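You operate a simulated robot arm through the tools that you are given. There is no shell and no other tool.

You run a simulated robot arm. Do the job below in one go: nothing can be reset, and whatever is moved stays where it is left.

## Task
Take the disc out of the tumbler and blow the dust off it in the air nest.
Fine: Open the air valve for it and shut it again; leave the lid open, and the time dial and the other discs as they are.
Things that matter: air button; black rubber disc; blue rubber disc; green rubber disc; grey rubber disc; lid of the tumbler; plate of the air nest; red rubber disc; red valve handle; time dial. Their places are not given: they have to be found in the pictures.

Only the result counts: the job must be done as asked and must still hold three seconds after the hand-in. Knocking over, shifting, dropping, spilling or breaking anything else fails it. Lids that push on must go on centred and level and be pressed home; caps that screw on are set level and turned clockwise until they are tight.

## Robot
A 7-joint arm with a two-finger parallel gripper, fixed in place. Base frame: the origin is at the foot of the arm, x ahead of it, y to its left, z up. Readings come in m, degrees, newtons and seconds.
Its first joint turns from -166.0 to 166.0 degrees. Payload 3.43 kg.
The TCP is the grasp point between the finger pads, 0.034 m short of the fingertips. In the tool frame z runs along the fingers and y along their closing line. The gripper opens to 0.128 m. The fingers are 0.024 m wide and 0.012 m thick; the gripper's body (0.048 by 0.13 m) begins 0.096 m behind the TCP.
Orientation is that of the tool frame in the base frame, as [roll, pitch, yaw] about the fixed x, y, z axes, in that order (R = Rz(yaw) Ry(pitch) Rx(roll)). With the fingers straight down and closing along the base's y, the tool's x points along the base's -x, its y along +y and its z along -z.

## Interface
- The arm moves only by the tool step_arm. Its argument "deltas" is a list of rows, each a list of 7 numbers: the turn, a rotation vector about the tool's x, y, z in degrees, then the shift along the tool's x, y, z in cm, then the gripper command, from -1 (shut) to 1 (fully open), values between in proportion. In form: [[ax, ay, az, dx, dy, dz, fingers], ...]. A call has 1 to 20 rows; each row is the pose to reach, as a shift and turn from the pose commanded when the call began, along the tool's axes at that moment. Rows are played at 5 a second. More than 0.05 m and 8.6 degrees between two rows, or a gripper value outside its range, and nothing of the call is played. A pose out of reach is approached as far as the arm can. The call stops where the force on the tool passes 40 N (or 10 N more than at its start, if that is more) or the arm is blocked; 0.2 s more then pass. The fingers move at their own pace (about 0.153 m/s each) and stop on an object; they squeeze with about 24 N. The grip force told is the motor's: it shows also when the fingers shut on nothing. Time passes only in rows, and 0.2 s behind the last, so rows that repeat a pose let the fingers close. It gives the time, the measured TCP pose, the force on the tool (base axes), the opening and the grip force at its end, in the units of the frame above (readings bear some noise), with the torque about the TCP (base axes, N m) and any sound that the robot's microphone picked up, and new pictures: "show" is both (left out), scene, wrist or none.
- Cameras (640 x 400 px; columns grow to the right, rows downward): "scene" is fixed at [0.3991, 0.6595, 1.5994]; the picture's right is [-0.86, -0.51, 0.00], its down [-0.40, 0.68, -0.62] and it looks along [0.31, -0.53, -0.79] (base axes); focal length 372 px, centre (320, 200). "wrist" rides on the gripper at [0.076, -0.011, -0.16] in the tool frame; the picture's right is [0.15, 0.99, 0.00], its down [-0.88, 0.13, -0.46] and it looks along [-0.45, 0.07, 0.89] (tool axes); focal length 234 px, centre (320, 200).
- point_at(camera, pixels): for up to 12 pixels [column, row] of the newest picture of that camera ("zoom" is the newest enlarged one), the place [x, y, z] in the base frame of the surface seen there, good to about 0.002 m, but the place of the scene camera against the robot may be out by one fixed shift of up to 0.012 m in any direction. No time passes.
- enlarge(camera, box): a new picture of the part [left, top, right, bottom] of that camera's present view, enlarged. No time passes.
- job_done(): hands the job in; it is judged then, once.

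Open the gripper and draw the arm clear of the work before you hand the job in, unless the task says otherwise.

The tools are called after "Request:" as a command line: name --pt "numbers of a row" for each row, then --argument value for the rest, lists and objects as JSON in quotes. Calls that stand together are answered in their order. step_arm: Moves the arm, as the interface text tells. Its arguments: {"type":"object","properties":{"deltas":{"type":"array"},"show":{"type":"string","enum":["both","scene","wrist","none"]}},"required":["deltas"]} The other tools are called the same way: point_at (camera, pixels) gives the place of the surface under pixels of a picture; enlarge (camera, box) takes an enlarged picture of a part of a camera's view; job_done () hands the job in.

At the start:

```text
time_s: 0.0
eef_pos: [0.4685, 0.0022, 1.1483]
ee_rot: [180.0, 0.0, -180.0]
wrist_force: [0.5, -0.8, 0.3]
torque: [0.02, 0.02, 0.03]
opening: 0.1279
grip_force: 0.1
```

scene: 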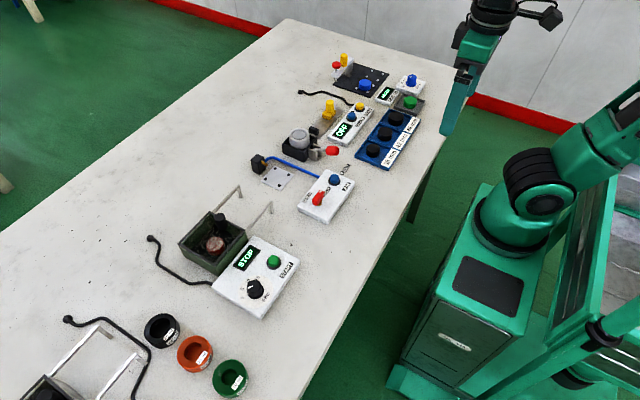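
wrist: 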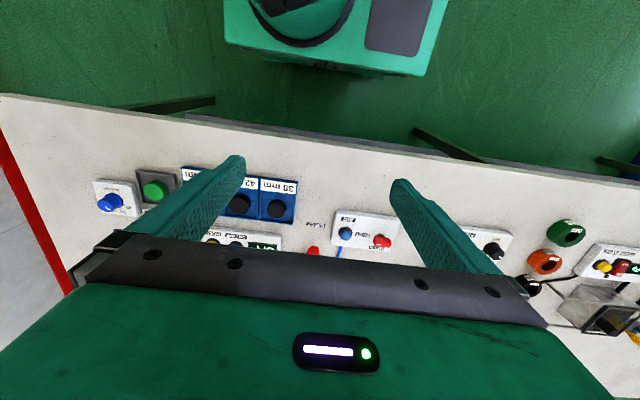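

The scene shows a long bench with several devices. I enlarge the parts around the tumbler (about 235,250) and the air nest (about 300,180) to identify things.

Request:
enlarge --camera "scene" --box '[140, 170, 320, 330]'

Request:
enlarge --camera "scene" --box '[230, 110, 370, 230]'

Request:
enlarge --camera "scene" --box '[0, 280, 280, 400]'

Request:
enlarge --camera "scene" --box '[280, 40, 460, 180]'

```text
2.50 times, centred on (230, 250) of scene
```

zoom: 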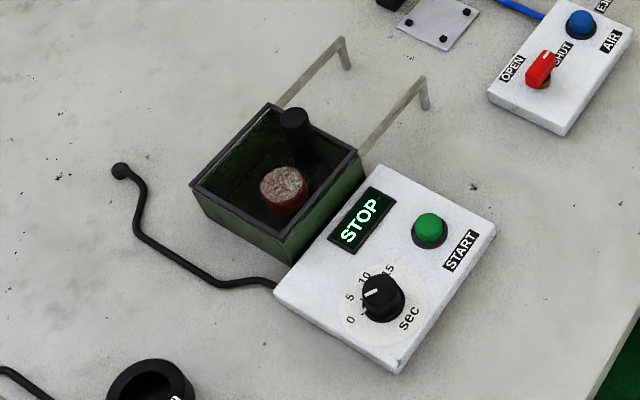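

```text
3.33 times, centred on (300, 170) of scene
```

zoom: 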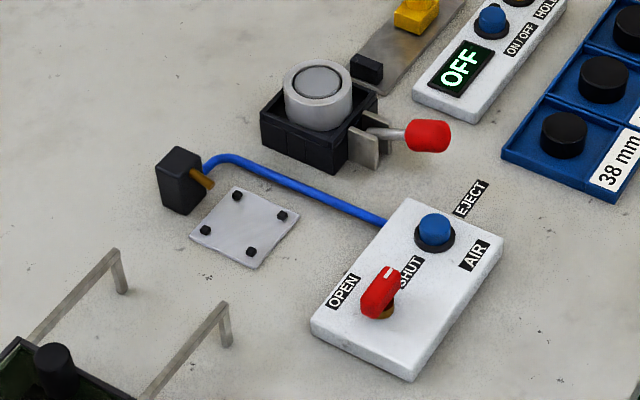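

```text
2.29 times, centred on (140, 340) of scene
```

zoom: 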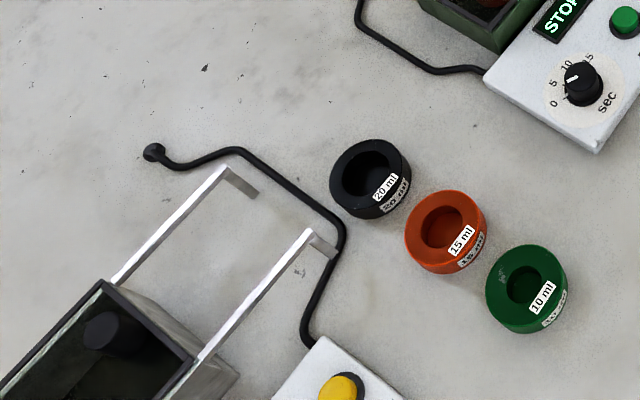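

```text
2.86 times, centred on (370, 110) of scene
```

zoom: 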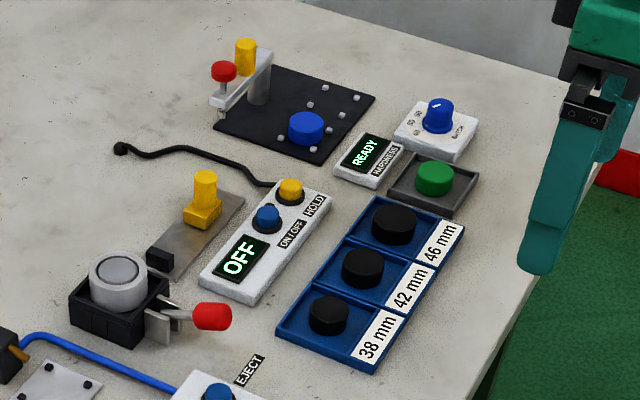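

The tumbler (green box) holds a dusty red disc; a dark knob and a possibly transparent lid sit at its rim. I measure the tumbler, the rails and the panel in the scene picture.

Request:
enlarge --camera "scene" --box '[170, 175, 282, 277]'

Request:
point_at --camera "scene" --pixels '[[225, 218], [213, 245], [238, 188], [270, 204], [180, 247], [218, 212], [250, 232], [222, 272], [205, 235], [230, 232], [274, 262], [254, 288]]'

Request:
point_at --camera "scene" --pixels '[[318, 197], [334, 180], [274, 178], [285, 169], [259, 163], [276, 180], [160, 330], [195, 352], [230, 378], [330, 151], [298, 138], [300, 218]]'

```text
3.92 times, centred on (226, 226) of scene
```

zoom: 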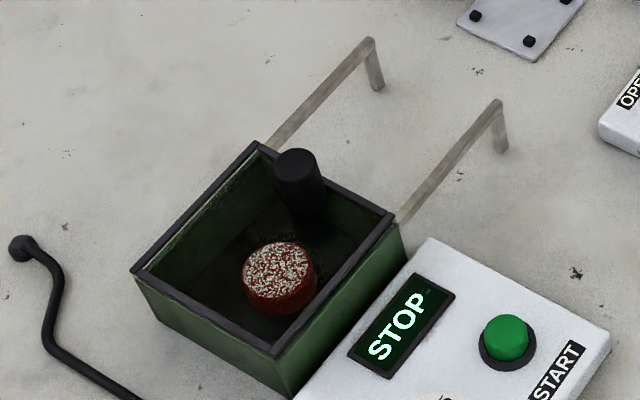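

```text
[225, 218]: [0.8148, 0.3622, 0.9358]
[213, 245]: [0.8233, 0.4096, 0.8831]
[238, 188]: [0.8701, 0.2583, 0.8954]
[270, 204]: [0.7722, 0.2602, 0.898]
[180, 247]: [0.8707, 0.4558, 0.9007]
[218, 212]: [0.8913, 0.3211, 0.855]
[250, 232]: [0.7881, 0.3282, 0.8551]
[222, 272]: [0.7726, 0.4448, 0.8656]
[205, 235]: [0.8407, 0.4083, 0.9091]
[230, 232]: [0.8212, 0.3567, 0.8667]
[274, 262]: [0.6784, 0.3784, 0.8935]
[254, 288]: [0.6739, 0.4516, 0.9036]
```

```text
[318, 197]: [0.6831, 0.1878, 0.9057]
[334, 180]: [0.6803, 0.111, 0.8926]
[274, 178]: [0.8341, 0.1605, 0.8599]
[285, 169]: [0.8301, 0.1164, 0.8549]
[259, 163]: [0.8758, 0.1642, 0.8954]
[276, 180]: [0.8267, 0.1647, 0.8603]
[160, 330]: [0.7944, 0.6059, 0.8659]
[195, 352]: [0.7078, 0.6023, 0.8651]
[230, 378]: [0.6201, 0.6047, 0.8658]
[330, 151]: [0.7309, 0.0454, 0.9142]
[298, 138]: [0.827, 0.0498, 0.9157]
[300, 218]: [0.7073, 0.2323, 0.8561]
```

The points in the box are mixed (z 0.867 to 0.909), so a clear lid may be over it. I check more points in the newest zoom.

Request:
point_at --camera "zoom" --pixels '[[298, 158], [308, 195], [320, 215], [275, 262], [285, 290], [210, 280], [240, 220], [262, 150], [390, 216], [275, 348], [140, 270], [340, 250]]'

Request:
point_at --camera "zoom" --pixels '[[340, 70], [450, 150], [372, 45], [497, 105], [378, 88], [505, 150], [275, 140], [405, 215], [330, 180], [200, 240], [230, 320], [330, 300]]'

Request:
enlarge --camera "scene" --box '[0, 310, 150, 400]'

```text
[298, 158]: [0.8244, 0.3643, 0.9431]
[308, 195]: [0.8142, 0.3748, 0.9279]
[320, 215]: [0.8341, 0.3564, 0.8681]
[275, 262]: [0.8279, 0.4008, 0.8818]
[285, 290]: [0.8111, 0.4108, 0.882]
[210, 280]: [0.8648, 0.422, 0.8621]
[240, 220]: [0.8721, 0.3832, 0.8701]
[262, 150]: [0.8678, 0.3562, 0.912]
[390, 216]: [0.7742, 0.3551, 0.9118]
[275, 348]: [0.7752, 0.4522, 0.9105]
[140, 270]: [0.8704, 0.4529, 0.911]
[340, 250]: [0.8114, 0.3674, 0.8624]
```

```text
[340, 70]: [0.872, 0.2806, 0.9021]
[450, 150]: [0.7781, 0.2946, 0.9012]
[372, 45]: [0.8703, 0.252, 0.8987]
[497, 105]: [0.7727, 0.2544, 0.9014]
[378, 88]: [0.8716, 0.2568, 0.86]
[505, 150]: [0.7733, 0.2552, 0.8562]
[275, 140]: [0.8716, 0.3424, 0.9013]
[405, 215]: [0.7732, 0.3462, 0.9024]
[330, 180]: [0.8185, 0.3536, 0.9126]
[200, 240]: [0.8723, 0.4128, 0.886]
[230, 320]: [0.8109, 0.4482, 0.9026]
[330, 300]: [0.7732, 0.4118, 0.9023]
```

```text
4.27 times, centred on (75, 355) of scene
```

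zoom: 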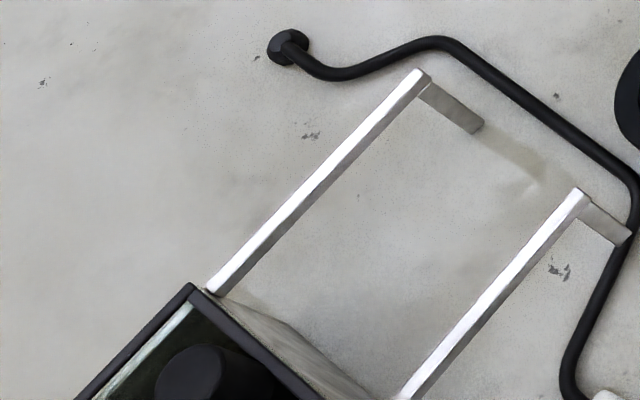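

The frame points at z≈0.911 span the whole box top, and the knob stands at about (0.816, 0.365), top z≈0.943. So the lid is closed and slides along the rails towards -y. I move the wrist camera over the tumbler for a better look.

Request:
step_arm --pt "0 0 0 -3 3.5 0 0" --pt "0 0 0 -6 7 0 0" --pt "0 0 0 -9 10.5 0 0" --pt "0 0 0 -12 14 0 0" --pt "0 0 0 -15 17.5 0 0" --pt "0 0 0 -18 21 0 0" --pt "0 0 0 -21 24.5 0 0" --pt "0 0 0 -24 28 0 0" --pt "0 0 0 -27 31.5 0 0" --pt "0 0 0 -29 34 0 0" --pt "0 0 0 -29 34 0 0"

```text
time_s: 2.4
eef_pos: [0.7421, 0.34, 1.1573]
ee_rot: [-180.0, 0.6, 179.9]
wrist_force: [-0.6, 0.3, 0.0]
torque: [0.04, -0.02, -0.01]
opening: 0.0639
grip_force: 0.1
```

scene: 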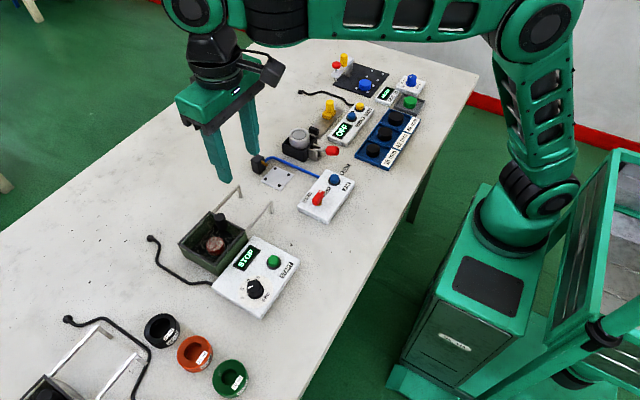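
wrist: 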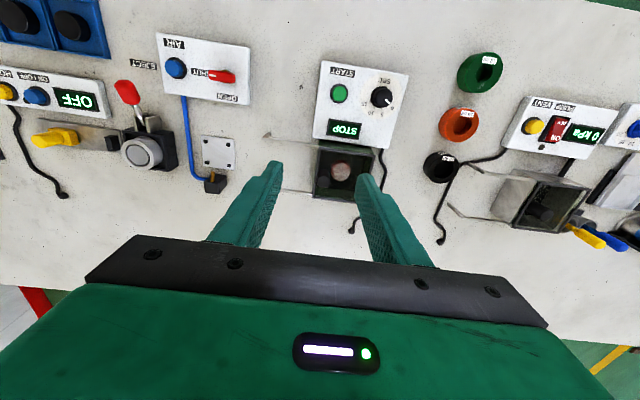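

The wrist picture now shows the tumbler at (345,170), the nest plate at (218,153) and the air panel at (203,67). I measure these with the wrist camera.

Request:
step_arm --pt "0 0 0 0 0 0 0" --pt "0 0 0 0 0 0 0" --show "wrist"

Request:
enlarge --camera "wrist" --box '[260, 50, 440, 230]'

```text
time_s: 3.0
eef_pos: [0.7432, 0.3408, 1.1572]
ee_rot: [180.0, 0.6, 179.9]
wrist_force: [-0.5, -0.1, 0.1]
torque: [-0.04, 0.02, -0.02]
opening: 0.0638
grip_force: 0.0
```

wrist: 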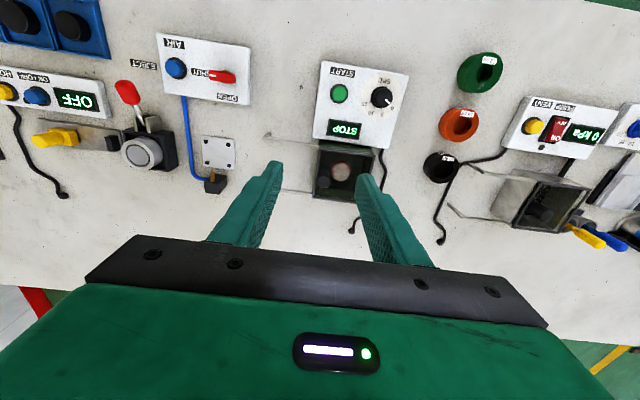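

```text
2.22 times, centred on (350, 140) of wrist
```

zoom: 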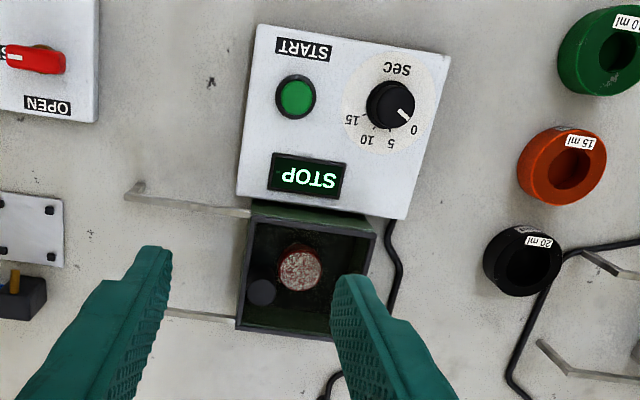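

The zoom shows the disc at (300,270) and the dark knob at (262,292) clearly. I measure with the wrist camera on this zoom.

Request:
point_at --camera "zoom" --pixels '[[262, 292], [300, 270], [250, 222], [376, 238], [290, 335], [240, 322], [133, 192], [318, 250], [295, 95], [390, 100], [320, 300], [345, 260]]'

Request:
point_at --camera "wrist" --pixels '[[176, 68], [222, 76], [206, 141], [230, 142], [206, 165], [231, 166], [218, 153], [213, 178], [140, 152], [340, 92], [381, 97], [342, 171]]'

Request:
enlarge --camera "wrist" --box '[130, 25, 280, 205]'

```text
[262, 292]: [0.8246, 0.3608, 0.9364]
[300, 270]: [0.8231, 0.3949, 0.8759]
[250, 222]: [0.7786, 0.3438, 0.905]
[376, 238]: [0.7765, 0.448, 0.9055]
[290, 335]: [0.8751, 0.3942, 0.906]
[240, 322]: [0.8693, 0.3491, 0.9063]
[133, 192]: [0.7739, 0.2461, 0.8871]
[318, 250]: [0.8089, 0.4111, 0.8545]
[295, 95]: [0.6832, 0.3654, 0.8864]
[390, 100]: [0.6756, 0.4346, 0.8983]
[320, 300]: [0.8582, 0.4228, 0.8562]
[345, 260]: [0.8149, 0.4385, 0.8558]
```

```text
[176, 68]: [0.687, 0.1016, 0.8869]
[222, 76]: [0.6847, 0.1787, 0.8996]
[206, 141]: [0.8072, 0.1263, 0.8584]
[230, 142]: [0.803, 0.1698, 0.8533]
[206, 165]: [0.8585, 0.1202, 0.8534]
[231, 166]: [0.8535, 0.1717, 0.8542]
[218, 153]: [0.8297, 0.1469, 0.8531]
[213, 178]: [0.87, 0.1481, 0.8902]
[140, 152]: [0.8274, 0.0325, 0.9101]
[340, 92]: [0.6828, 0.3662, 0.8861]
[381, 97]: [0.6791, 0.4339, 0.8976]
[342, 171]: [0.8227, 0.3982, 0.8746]
```

```text
2.22 times, centred on (205, 115) of wrist
```

zoom: 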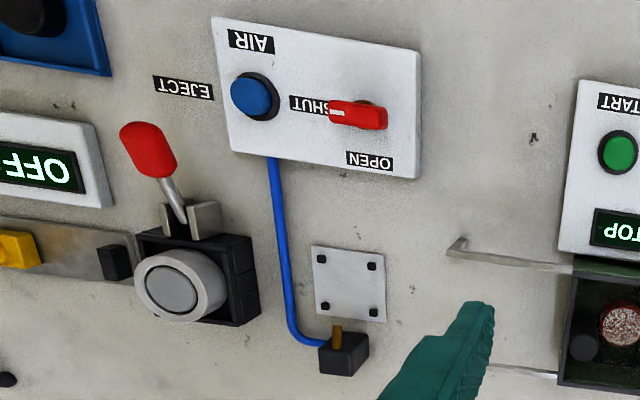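

Wrist readings: lid frame z≈0.906, knob ≈(0.824,0.361), disc top ≈(0.823,0.397,0.875), plate centre ≈(0.830,0.147,0.853), valve pointing to SHUT. I go lower over the tumbler with fingers wide for a sharper look.

Request:
step_arm --pt "0 0 0 1 1.1 3.3 0.6" --pt "0 0 0 2 2.2 6.6 1" --pt "0 0 0 2.85 3.3 9.8 1" --pt "0 0 0 2.85 3.3 9.8 1" --pt "0 0 0 2.85 3.3 9.8 1" --show "wrist"

Request:
enlarge --camera "wrist" --box '[200, 50, 440, 250]'

```text
time_s: 4.2
eef_pos: [0.7157, 0.3738, 1.0598]
ee_rot: [-180.0, 0.6, 180.0]
wrist_force: [0.9, 0.3, 0.0]
torque: [-0.02, 0.0, 0.01]
opening: 0.128
grip_force: 0.1
```

wrist: 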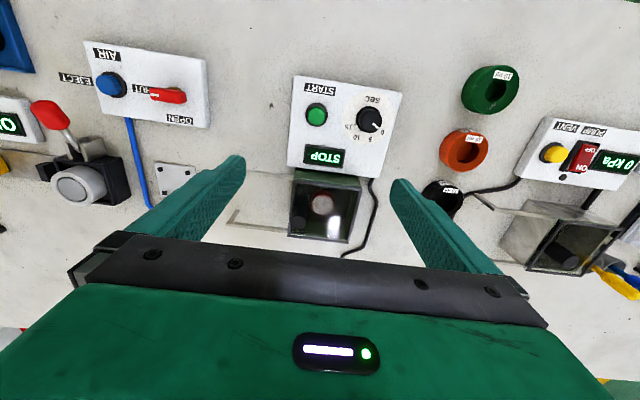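

```text
2.00 times, centred on (320, 150) of wrist
```

zoom: 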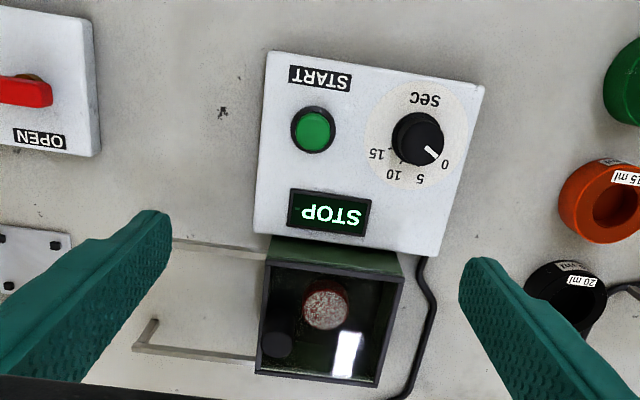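

The glare at (345,355) confirms a clear closed lid. I measure the knob, lid frame, rails and disc from this closer view.

Request:
point_at --camera "zoom" --pixels '[[278, 345], [266, 345], [290, 345], [278, 334], [278, 357], [325, 308], [305, 308], [347, 308], [258, 372], [378, 384], [402, 258], [270, 240]]'

Request:
point_at --camera "zoom" --pixels '[[180, 243], [140, 347], [153, 322], [240, 355], [255, 250], [320, 375], [262, 310], [395, 320], [330, 250], [37, 90], [413, 138], [313, 130]]'

Request:
enlarge --camera "wrist" --box '[270, 160, 380, 250]'

```text
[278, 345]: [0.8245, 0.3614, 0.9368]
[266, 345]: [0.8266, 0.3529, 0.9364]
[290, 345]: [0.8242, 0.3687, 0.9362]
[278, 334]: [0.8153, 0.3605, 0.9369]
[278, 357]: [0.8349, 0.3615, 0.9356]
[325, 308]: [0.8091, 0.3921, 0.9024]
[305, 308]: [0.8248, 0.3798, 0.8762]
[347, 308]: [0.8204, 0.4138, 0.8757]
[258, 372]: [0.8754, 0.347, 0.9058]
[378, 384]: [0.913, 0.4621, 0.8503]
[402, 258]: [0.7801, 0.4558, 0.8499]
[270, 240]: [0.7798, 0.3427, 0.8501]
```

```text
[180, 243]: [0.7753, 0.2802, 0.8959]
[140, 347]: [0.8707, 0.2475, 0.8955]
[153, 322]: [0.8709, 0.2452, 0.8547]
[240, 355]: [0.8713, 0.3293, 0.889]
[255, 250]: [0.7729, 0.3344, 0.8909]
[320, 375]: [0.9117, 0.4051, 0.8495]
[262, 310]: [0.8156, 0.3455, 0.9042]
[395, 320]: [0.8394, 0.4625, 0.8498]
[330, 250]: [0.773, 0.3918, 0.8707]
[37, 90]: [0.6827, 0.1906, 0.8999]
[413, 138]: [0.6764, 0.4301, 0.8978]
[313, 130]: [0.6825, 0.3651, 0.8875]
```

```text
4.44 times, centred on (325, 205) of wrist
```

zoom: 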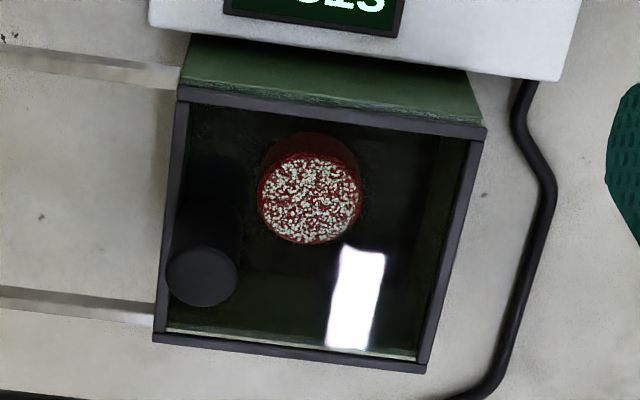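

The knob is at (0.825,0.361), top 0.9365, about 2 cm wide; the lid's glass is at about 0.905. I move above the knob with the fingers half open and correct the slight tilt.

Request:
step_arm --pt "0 0.6 0 -3.6 -0.4 0 0" --pt "0 0.6 0 -7.2 -0.8 0 -0.2" --pt "0 0.6 0 -10.9 -1.28 1 -0.2" --pt "0 0.6 0 -10.9 -1.28 4 -0.2" --pt "0 0.6 0 -10.9 -1.28 6 -0.2" --pt "0 0.6 0 -10.9 -1.28 6 -0.2" --pt "0 0.6 0 -10.9 -1.28 6 -0.2"

```text
time_s: 5.8
eef_pos: [0.8259, 0.3632, 0.9997]
ee_rot: [-180.0, 0.1, 180.0]
wrist_force: [0.4, -0.1, -0.6]
torque: [0.0, 0.0, -0.03]
opening: 0.0511
grip_force: 0.1
```

scene: 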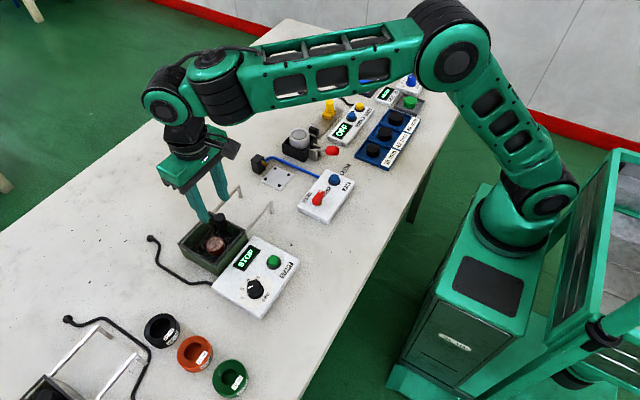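
wrist: 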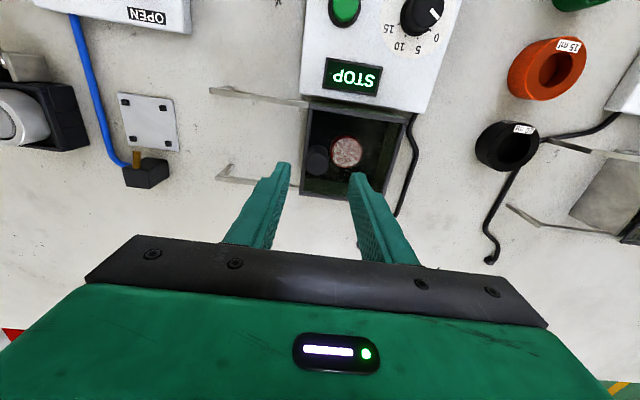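

The knob is at (317,160) in the wrist view, between the fingertips. I recheck its place from this pose before descending.

Request:
enlarge --camera "wrist" --box '[270, 90, 420, 210]'

Request:
point_at --camera "wrist" --pixels '[[317, 154], [310, 154], [324, 154], [317, 163], [345, 150], [306, 110], [406, 118], [303, 194], [281, 172], [354, 178]]'

```text
3.33 times, centred on (345, 150) of wrist
```

zoom: 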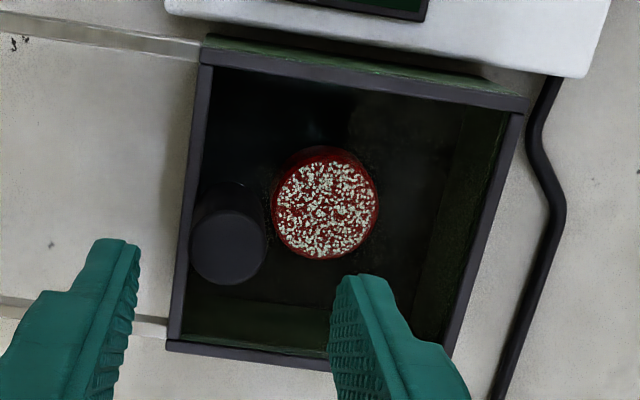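

```text
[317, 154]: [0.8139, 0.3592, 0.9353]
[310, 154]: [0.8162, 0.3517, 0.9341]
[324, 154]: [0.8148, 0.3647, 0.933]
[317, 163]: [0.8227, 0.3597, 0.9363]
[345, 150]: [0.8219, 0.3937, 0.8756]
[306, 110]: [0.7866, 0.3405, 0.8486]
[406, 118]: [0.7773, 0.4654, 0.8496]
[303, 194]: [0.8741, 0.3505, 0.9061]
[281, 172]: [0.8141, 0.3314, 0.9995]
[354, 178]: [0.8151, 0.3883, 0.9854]
```

Knob centre reads (0.824,0.360). I lower the fingers around it (tips to about z 0.913) and close.

Request:
step_arm --pt "0 0 0 0.2 -0.3 2 -0.2" --pt "0 0 0 0.2 -0.3 4 -0.2" --pt "0 0 0 0.2 -0.3 5.2 -0.2" --pt "0 0 0 0.2 -0.3 5.2 -0.2" --pt "0 0 0 0.2 -0.3 5.2 -0.5" --pt "0 0 0 0.2 -0.3 5.2 -1" --pt "0 0 0 0.2 -0.3 5.2 -1"

```text
time_s: 7.4
eef_pos: [0.8245, 0.3588, 0.9473]
ee_rot: [-180.0, 0.1, -180.0]
wrist_force: [-0.3, -0.4, -3.2]
torque: [0.57, -0.32, -0.04]
opening: 0.0235
grip_force: 45.6
```

scene: 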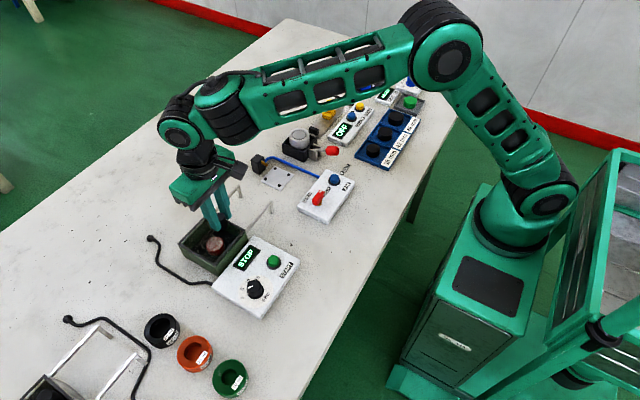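
wrist: 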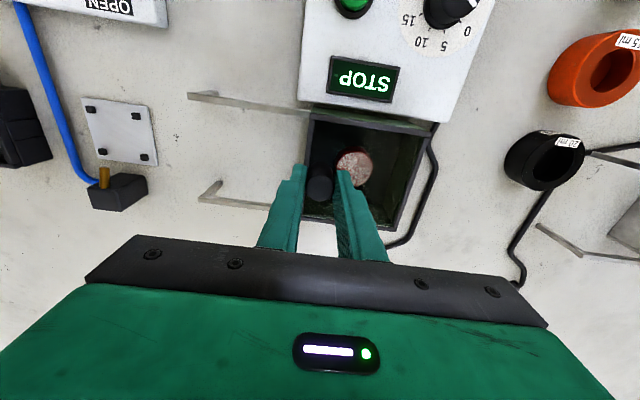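

The knob is gripped (opening 0.0235). I slide the lid slowly along -y, watching the force.

Request:
step_arm --pt "0 0 0 0 -0.8 0 -1" --pt "0 0 0 0 -1.6 0 -1" --pt "0 0 0 0 -2.4 0 -1" --pt "0 0 0 0 -3.2 0 -1" --pt "0 0 0 0 -4 0 -1"

```text
time_s: 8.6
eef_pos: [0.8239, 0.3171, 0.9479]
ee_rot: [-179.9, 0.0, 179.8]
wrist_force: [5.7, -0.7, -13.7]
torque: [0.46, -0.44, -0.03]
opening: 0.0237
grip_force: 45.3
```

scene: 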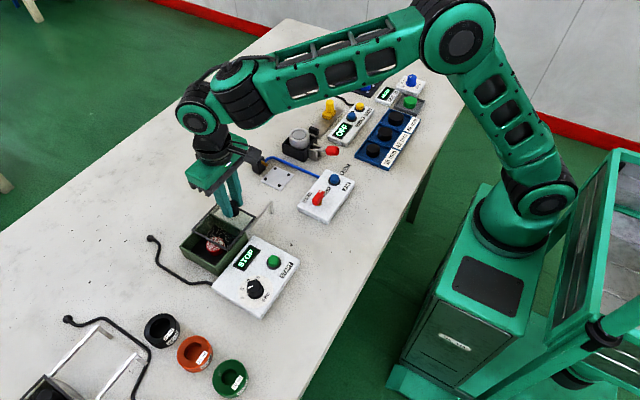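
wrist: 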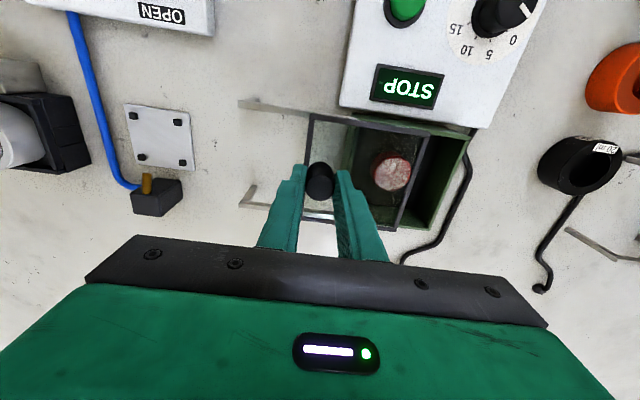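

The lid slid about 4 cm and the box is opening; the force shows a slight upward pull on the lid. I ease down by 1 mm and carry on to the end of the rails.

Request:
step_arm --pt "0 0 0 -0.08 -0.8 0.08 -1" --pt "0 0 0 -0.08 -1.6 0.08 -1" --pt "0 0 0 -0.08 -2.4 0.08 -1" --pt "0 0 0 -0.08 -3.2 0.08 -1" --pt "0 0 0 -0.08 -4 0.08 -1" --pt "0 0 0 -0.08 -4.8 0.08 -1" --pt "0 0 0 -0.08 -5.4 0.08 -1"

```text
time_s: 10.2
eef_pos: [0.824, 0.2653, 0.9483]
ee_rot: [-180.0, 0.1, 180.0]
wrist_force: [-14.5, -0.2, -7.1]
torque: [0.54, 0.07, 0.02]
opening: 0.0235
grip_force: 45.0
```

scene: 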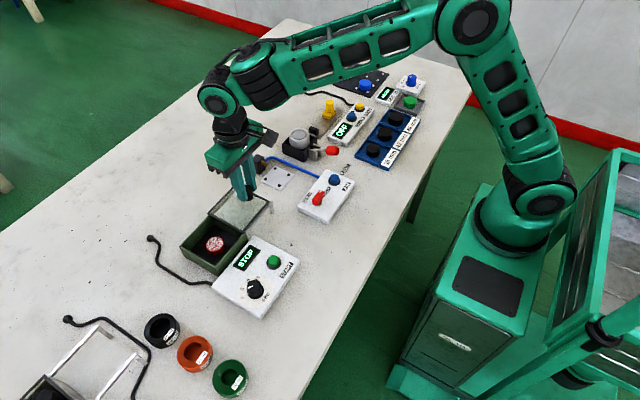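
wrist: 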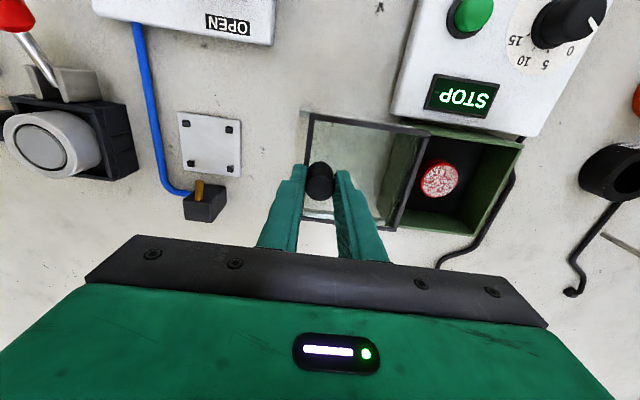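

The box is nearly fully open (lid edge at wrist column ~405, disc clear at (438,180)). I slide a little further until it meets its stop, easing the sideways load.

Request:
step_arm --pt "0 0 0 0.1 -0.3 0.05 -1" --pt "0 0 0 0.1 -0.6 0.05 -1" --pt "0 0 0 0.1 -0.9 0.05 -1" --show "wrist"

```text
time_s: 11.0
eef_pos: [0.8237, 0.2594, 0.9481]
ee_rot: [179.9, 0.1, -179.8]
wrist_force: [-0.6, 22.0, -4.5]
torque: [-0.01, 0.77, -0.12]
opening: 0.0235
grip_force: 44.7
```

wrist: 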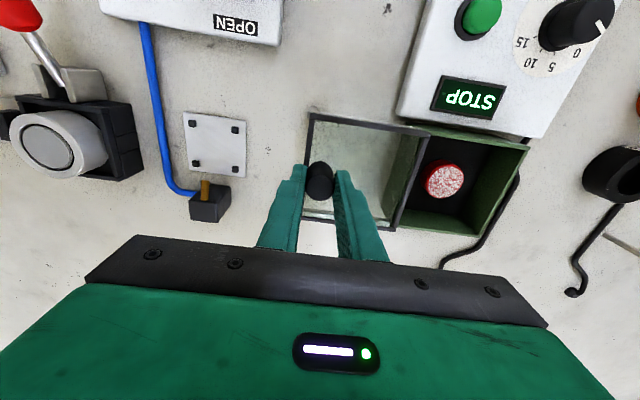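

A 22 N reaction along +y shows the lid at its end stop, fully open. I take the load off, open the fingers and rise straight up.

Request:
step_arm --pt "0 0 0 0 0.3 0 -1" --pt "0 0 0 0 0.3 0 -0.3" --pt "0 0 0 0 0.3 0 -0.2" --pt "0 0 0 0 0.3 -2 -0.2" --pt "0 0 0 0 0.3 -5 -0.2" --pt "0 0 0 0 0.3 -8 -0.2" --pt "0 0 0 0 0.3 -8 -0.2"

```text
time_s: 12.6
eef_pos: [0.8231, 0.2579, 1.028]
ee_rot: [-180.0, 0.0, 180.0]
wrist_force: [0.2, 0.5, 1.2]
torque: [-0.01, 0.02, -0.01]
opening: 0.0511
grip_force: 0.1
```

scene: 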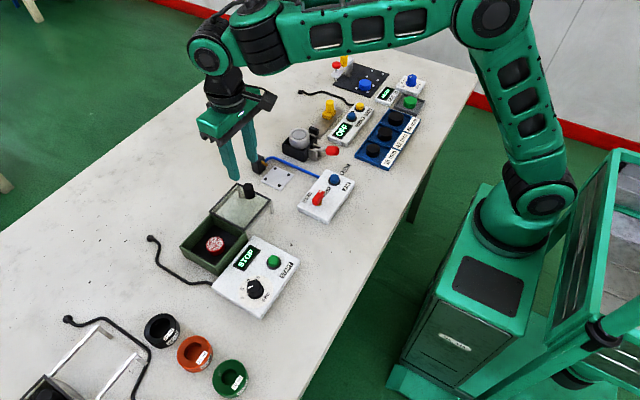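
wrist: 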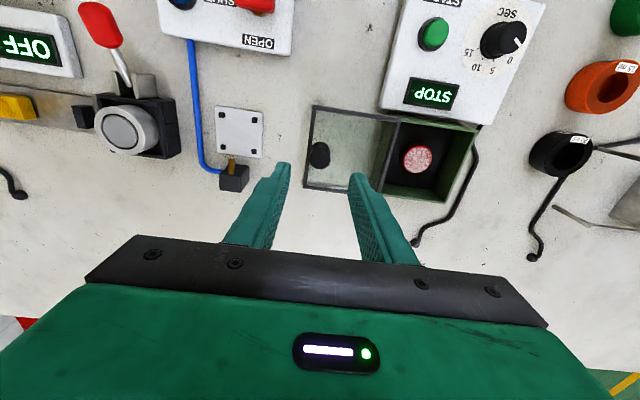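

The lid is open and clear. I move over the disc at about (0.822,0.397), staying high, to measure the disc and the box walls.

Request:
step_arm --pt "0 0 0 0 4 0 -0.25" --pt "0 0 0 0 8 0 -0.25" --pt "0 0 0 0 12 0 -0.25" --pt "0 0 0 0 13.6 0 -0.25" --pt "0 0 0 0 13.6 1.8 -0.25" --pt "0 0 0 0 13.6 1.8 -0.25" --show "wrist"

Request:
enlarge --camera "wrist" --box '[230, 90, 390, 210]'

```text
time_s: 14.0
eef_pos: [0.8255, 0.3946, 1.0074]
ee_rot: [-179.9, 0.0, 179.8]
wrist_force: [0.1, 0.5, 0.1]
torque: [-0.02, -0.01, 0.01]
opening: 0.048
grip_force: 0.1
```

wrist: 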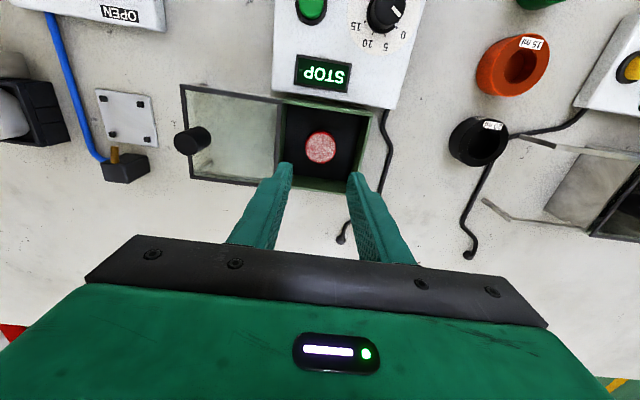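

```text
3.33 times, centred on (310, 150) of wrist
```

zoom: 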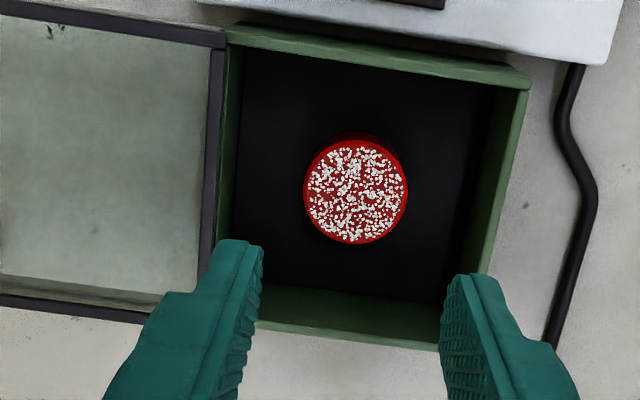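

The disc is clear at zoom (355,190). I measure its edges, the box's inner walls and the lid edge.

Request:
point_at --camera "zoom" --pixels '[[355, 192], [308, 188], [403, 192], [356, 145], [356, 240], [220, 150], [212, 150], [232, 100], [510, 130], [300, 100], [400, 260], [340, 332]]'

Request:
point_at --camera "zoom" --pixels '[[240, 60], [495, 90], [375, 60], [500, 150], [225, 200], [255, 300], [440, 340], [245, 250], [450, 285], [470, 200]]'

```text
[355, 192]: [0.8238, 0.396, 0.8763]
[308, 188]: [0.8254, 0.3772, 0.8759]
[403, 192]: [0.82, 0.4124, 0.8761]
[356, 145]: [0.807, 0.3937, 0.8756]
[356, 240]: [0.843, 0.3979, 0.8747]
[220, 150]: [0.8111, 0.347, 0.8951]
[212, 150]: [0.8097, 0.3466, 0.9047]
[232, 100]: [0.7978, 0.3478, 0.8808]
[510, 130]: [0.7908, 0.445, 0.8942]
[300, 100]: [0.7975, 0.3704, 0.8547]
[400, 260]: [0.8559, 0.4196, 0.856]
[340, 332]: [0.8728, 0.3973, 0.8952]
```

```text
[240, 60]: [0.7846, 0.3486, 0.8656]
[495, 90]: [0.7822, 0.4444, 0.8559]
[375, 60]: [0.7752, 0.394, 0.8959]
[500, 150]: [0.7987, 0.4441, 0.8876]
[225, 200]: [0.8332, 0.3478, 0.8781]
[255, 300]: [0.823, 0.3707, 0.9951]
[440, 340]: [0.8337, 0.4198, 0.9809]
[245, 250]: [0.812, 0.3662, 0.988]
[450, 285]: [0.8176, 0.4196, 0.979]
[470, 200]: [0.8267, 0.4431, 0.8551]
```

Disc centre ≈(0.825,0.395), about 3.6 cm wide, top 0.876, floor 0.8555; inner box y 0.348–0.444. The fingers (±3.6 cm outside) fit, so I descend straight down to tips about 6 mm above the floor and close.

Request:
step_arm --pt "0 0 0 0 0.05 3 -0.25" --pt "0 0 0 0 0.05 6 -0.25" --pt "0 0 0 0 0.05 8.5 -0.25" --pt "0 0 0 0 0.05 10.2 -0.25" --pt "0 0 0 0 0.05 11.1 -0.25" --pt "0 0 0 0 0.05 11.1 -0.25"

```text
time_s: 15.4
eef_pos: [0.8249, 0.3947, 0.8999]
ee_rot: [-179.9, 0.1, 179.8]
wrist_force: [0.0, 0.6, 0.2]
torque: [0.0, -0.01, -0.01]
opening: 0.048
grip_force: 0.1
```

scene: 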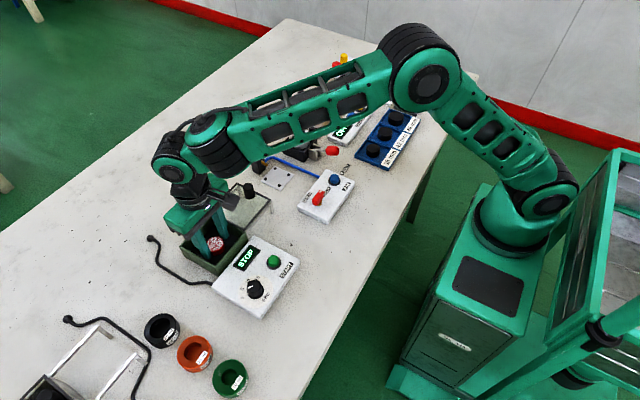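
wrist: 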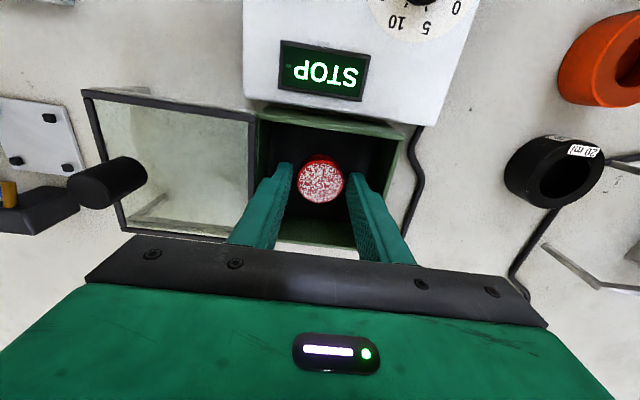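

The fingers straddle the disc (320,182) with no contact, TCP z 0.900. I go 4 mm lower and close.

Request:
step_arm --pt "0 0 0 0 0 0.4 -0.25" --pt "0 0 0 0 0 0.4 -0.4" --pt "0 0 0 0 0 0.4 -0.6" --pt "0 0 0 0 0 0.4 -1" --pt "0 0 0 0 0 0.4 -1" --pt "0 0 0 0 0 0.4 -1"

```text
time_s: 16.8
eef_pos: [0.8241, 0.3953, 0.896]
ee_rot: [-179.9, 0.0, -180.0]
wrist_force: [0.6, -0.8, -0.1]
torque: [-0.01, 0.02, 0.02]
opening: 0.0384
grip_force: 23.8
```

scene: 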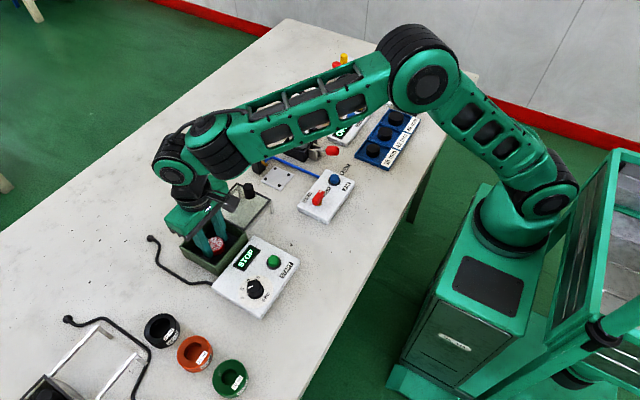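
wrist: 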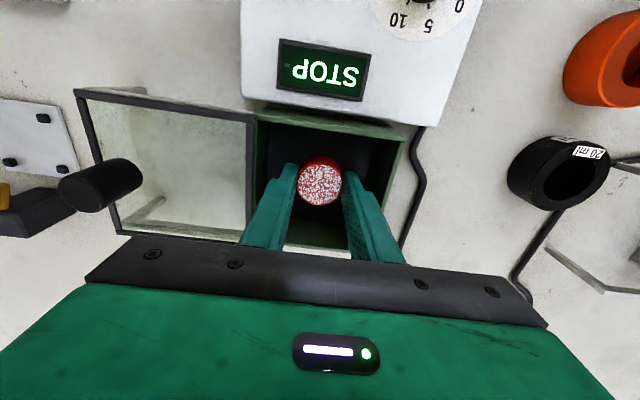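

The disc is gripped (opening 0.0384, 23.8 N). I lift it straight out to z≈1.04.

Request:
step_arm --pt "0 0 0 0 0 -1 -1" --pt "0 0 0 0 0 -3 -1" --pt "0 0 0 0 0 -6 -1" --pt "0 0 0 0 0 -10 -1" --pt "0 0 0 0 0 -14.5 -1" --pt "0 0 0 0 0 -14.5 -1"

```text
time_s: 18.2
eef_pos: [0.8249, 0.3952, 1.04]
ee_rot: [-180.0, 0.1, -179.9]
wrist_force: [0.3, 0.0, -0.6]
torque: [0.01, 0.02, -0.01]
opening: 0.0386
grip_force: 24.0
```

scene: 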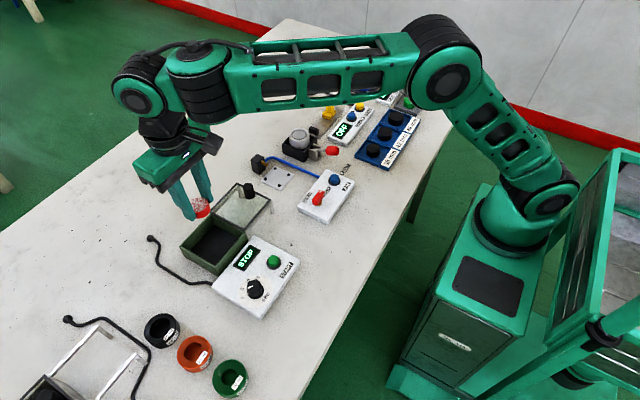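
wrist: 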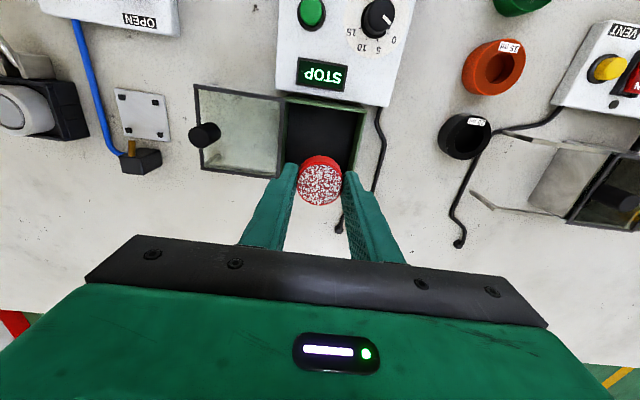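

The disc is held. I carry it over towards the nest, stopping short in x so that the wrist camera sees the plate unobstructed.

Request:
step_arm --pt "0 0 0 0.5 -4 0 -1" --pt "0 0 0 1.5 -8 0 -1" --pt "0 0 0 3 -12 0 -1" --pt "0 0 0 4 -16 0 -1" --pt "0 0 0 5 -20 0 -1" --pt "0 0 0 6 -23 0 -1" --pt "0 0 0 6 -24.8 0 -1" --pt "0 0 0 6 -24.8 0 -1"

Request:
enlarge --camera "wrist" --box '[240, 90, 400, 210]'

```text
time_s: 20.0
eef_pos: [0.7645, 0.147, 1.0375]
ee_rot: [-179.9, 0.1, 179.9]
wrist_force: [0.0, 0.3, -0.2]
torque: [-0.01, -0.02, -0.01]
opening: 0.0384
grip_force: 24.5
```

scene: 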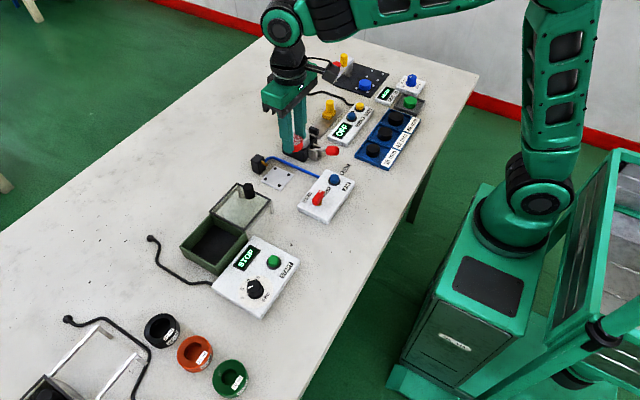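
wrist: 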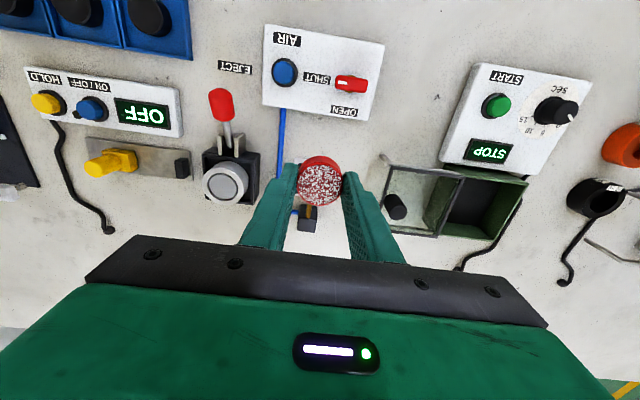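

```text
3.33 times, centred on (320, 150) of wrist
```

zoom: 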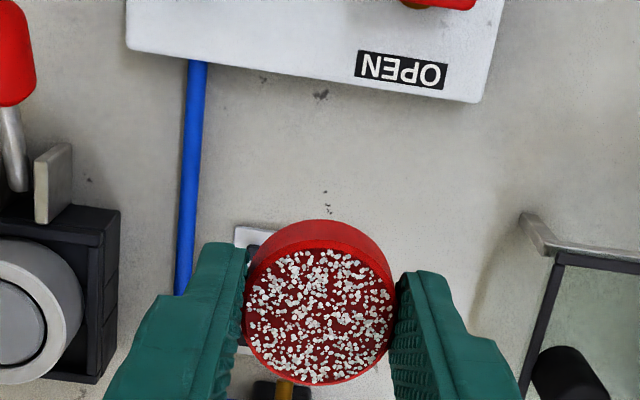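

The disc hides the plate from here. I shift to +y and +x a bit so that the plate is seen to the left of the fingers.

Request:
step_arm --pt "0 0 0 -2 3.5 0 -1" --pt "0 0 0 -4 7 0 -1" --pt "0 0 0 -4.5 8 0 -1" --pt "0 0 0 -4.5 8 0 -1"

Request:
enlarge --camera "wrist" --box '[180, 90, 320, 210]'

```text
time_s: 21.0
eef_pos: [0.8105, 0.2276, 1.0399]
ee_rot: [-180.0, 0.1, -179.9]
wrist_force: [-0.1, 0.4, -0.7]
torque: [0.0, 0.01, -0.01]
opening: 0.0385
grip_force: 24.1
```

scene: 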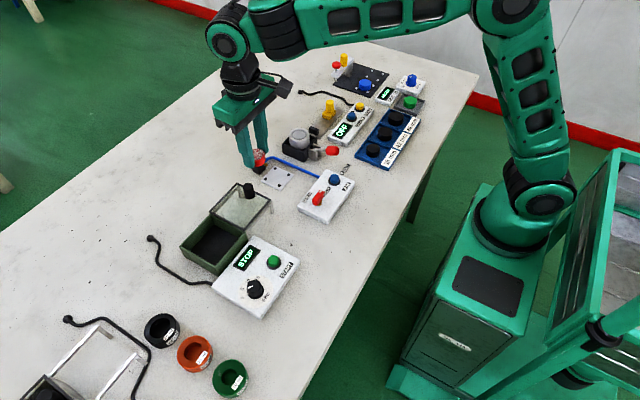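
wrist: 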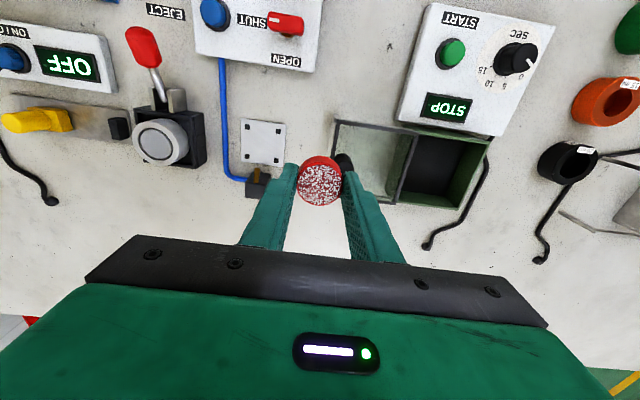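

```text
3.33 times, centred on (250, 150) of wrist
```

zoom: 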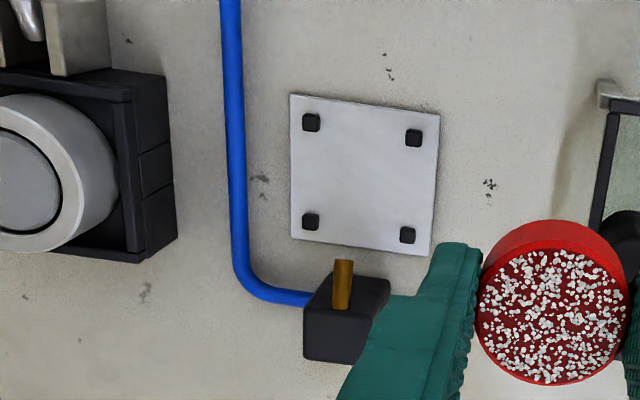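

The plate is now clear in the zoom with pins at (311,122), (414,138), (408,235), (311,221) and the nozzle at (342,285). I measure them.

Request:
point_at --camera "zoom" --pixels '[[311, 120], [414, 136], [408, 233], [311, 219], [360, 178], [292, 95], [439, 117], [430, 254], [292, 236], [343, 262], [342, 305], [345, 340]]'

Request:
point_at --camera "zoom" --pixels '[[550, 310], [550, 245], [482, 310], [620, 330], [550, 380], [330, 320], [370, 290], [315, 340], [340, 285], [240, 200], [170, 150], [20, 180]]'

```text
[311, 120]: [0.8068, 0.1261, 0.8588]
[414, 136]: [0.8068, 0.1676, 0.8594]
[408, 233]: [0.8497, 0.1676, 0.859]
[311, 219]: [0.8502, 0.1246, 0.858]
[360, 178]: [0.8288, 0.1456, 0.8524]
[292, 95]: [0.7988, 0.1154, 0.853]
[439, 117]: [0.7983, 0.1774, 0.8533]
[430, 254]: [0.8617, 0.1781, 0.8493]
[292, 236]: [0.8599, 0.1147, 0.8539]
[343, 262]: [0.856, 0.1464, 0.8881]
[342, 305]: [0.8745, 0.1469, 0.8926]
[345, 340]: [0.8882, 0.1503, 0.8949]
```

```text
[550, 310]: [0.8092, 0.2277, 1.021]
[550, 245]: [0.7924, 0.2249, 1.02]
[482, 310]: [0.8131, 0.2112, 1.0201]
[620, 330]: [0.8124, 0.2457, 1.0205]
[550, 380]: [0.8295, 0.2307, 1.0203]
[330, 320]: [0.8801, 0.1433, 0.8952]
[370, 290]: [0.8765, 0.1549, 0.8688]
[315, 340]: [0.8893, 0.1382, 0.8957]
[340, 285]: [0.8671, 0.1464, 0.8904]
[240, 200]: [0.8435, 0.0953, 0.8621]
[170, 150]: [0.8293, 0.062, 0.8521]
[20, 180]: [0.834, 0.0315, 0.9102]
```

Plate centre is (0.829,0.1465), top 0.8525; pins at ±2.15 cm, 6 mm tall; nozzle tip at x≈0.856, z≈0.888. The disc bottom is 4.0 cm below the TCP. I move over the plate and descend to z≈0.92 first.

Request:
step_arm --pt "0 0 0 -0.9 -4 0 -1" --pt "0 0 0 -1.75 -8.1 0 -1" --pt "0 0 0 -1.75 -8.1 0 -1" --pt "0 0 0 -1.75 -8.1 4 -1" --pt "0 0 0 -1.75 -8.1 8 -1" --pt "0 0 0 -1.75 -8.1 11 -1" --pt "0 0 0 -1.75 -8.1 11 -1"

Request:
enlarge --camera "wrist" --box '[240, 120, 400, 240]'

Request:
enlarge --camera "scene" --box '[230, 110, 360, 220]'

```text
time_s: 22.6
eef_pos: [0.8271, 0.1479, 0.9295]
ee_rot: [-179.9, 0.1, -180.0]
wrist_force: [0.0, -0.3, -0.1]
torque: [0.0, 0.0, -0.03]
opening: 0.0384
grip_force: 24.2
```

scene: 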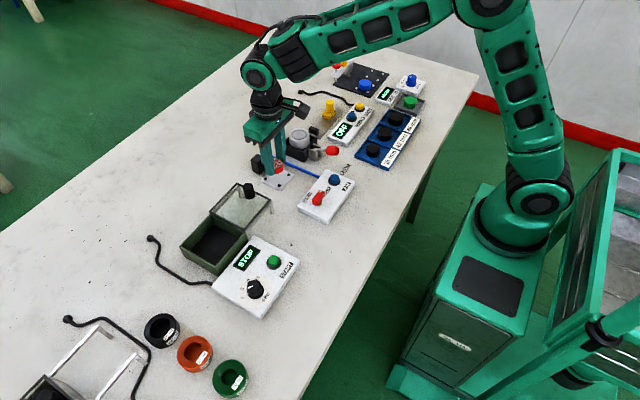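
wrist: 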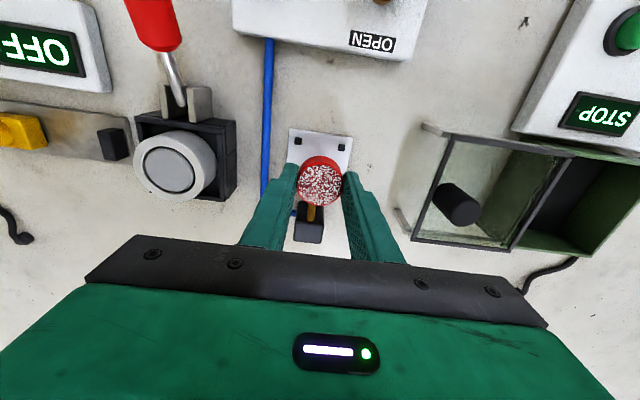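

```text
3.33 times, centred on (320, 180) of wrist
```

zoom: 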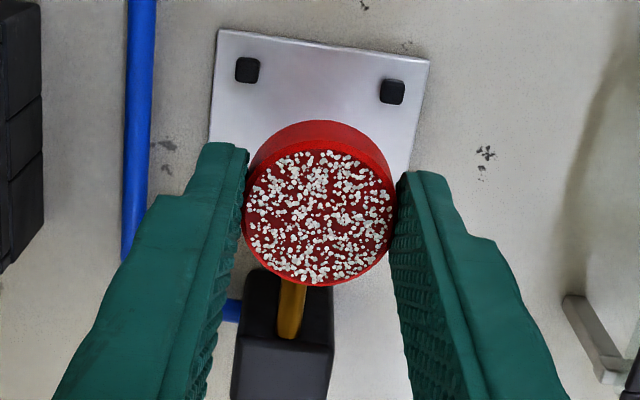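

```text
3.64 times, centred on (295, 165) of scene
```

zoom: 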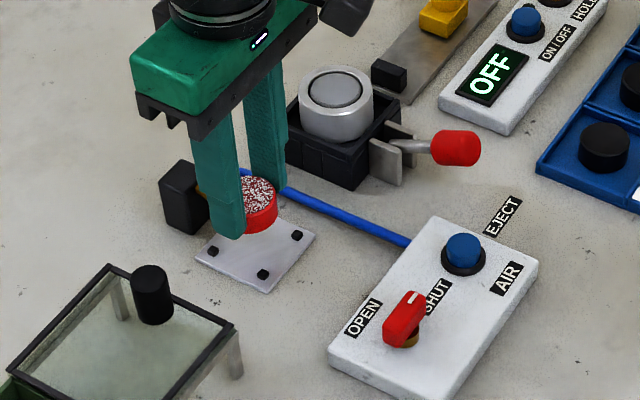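

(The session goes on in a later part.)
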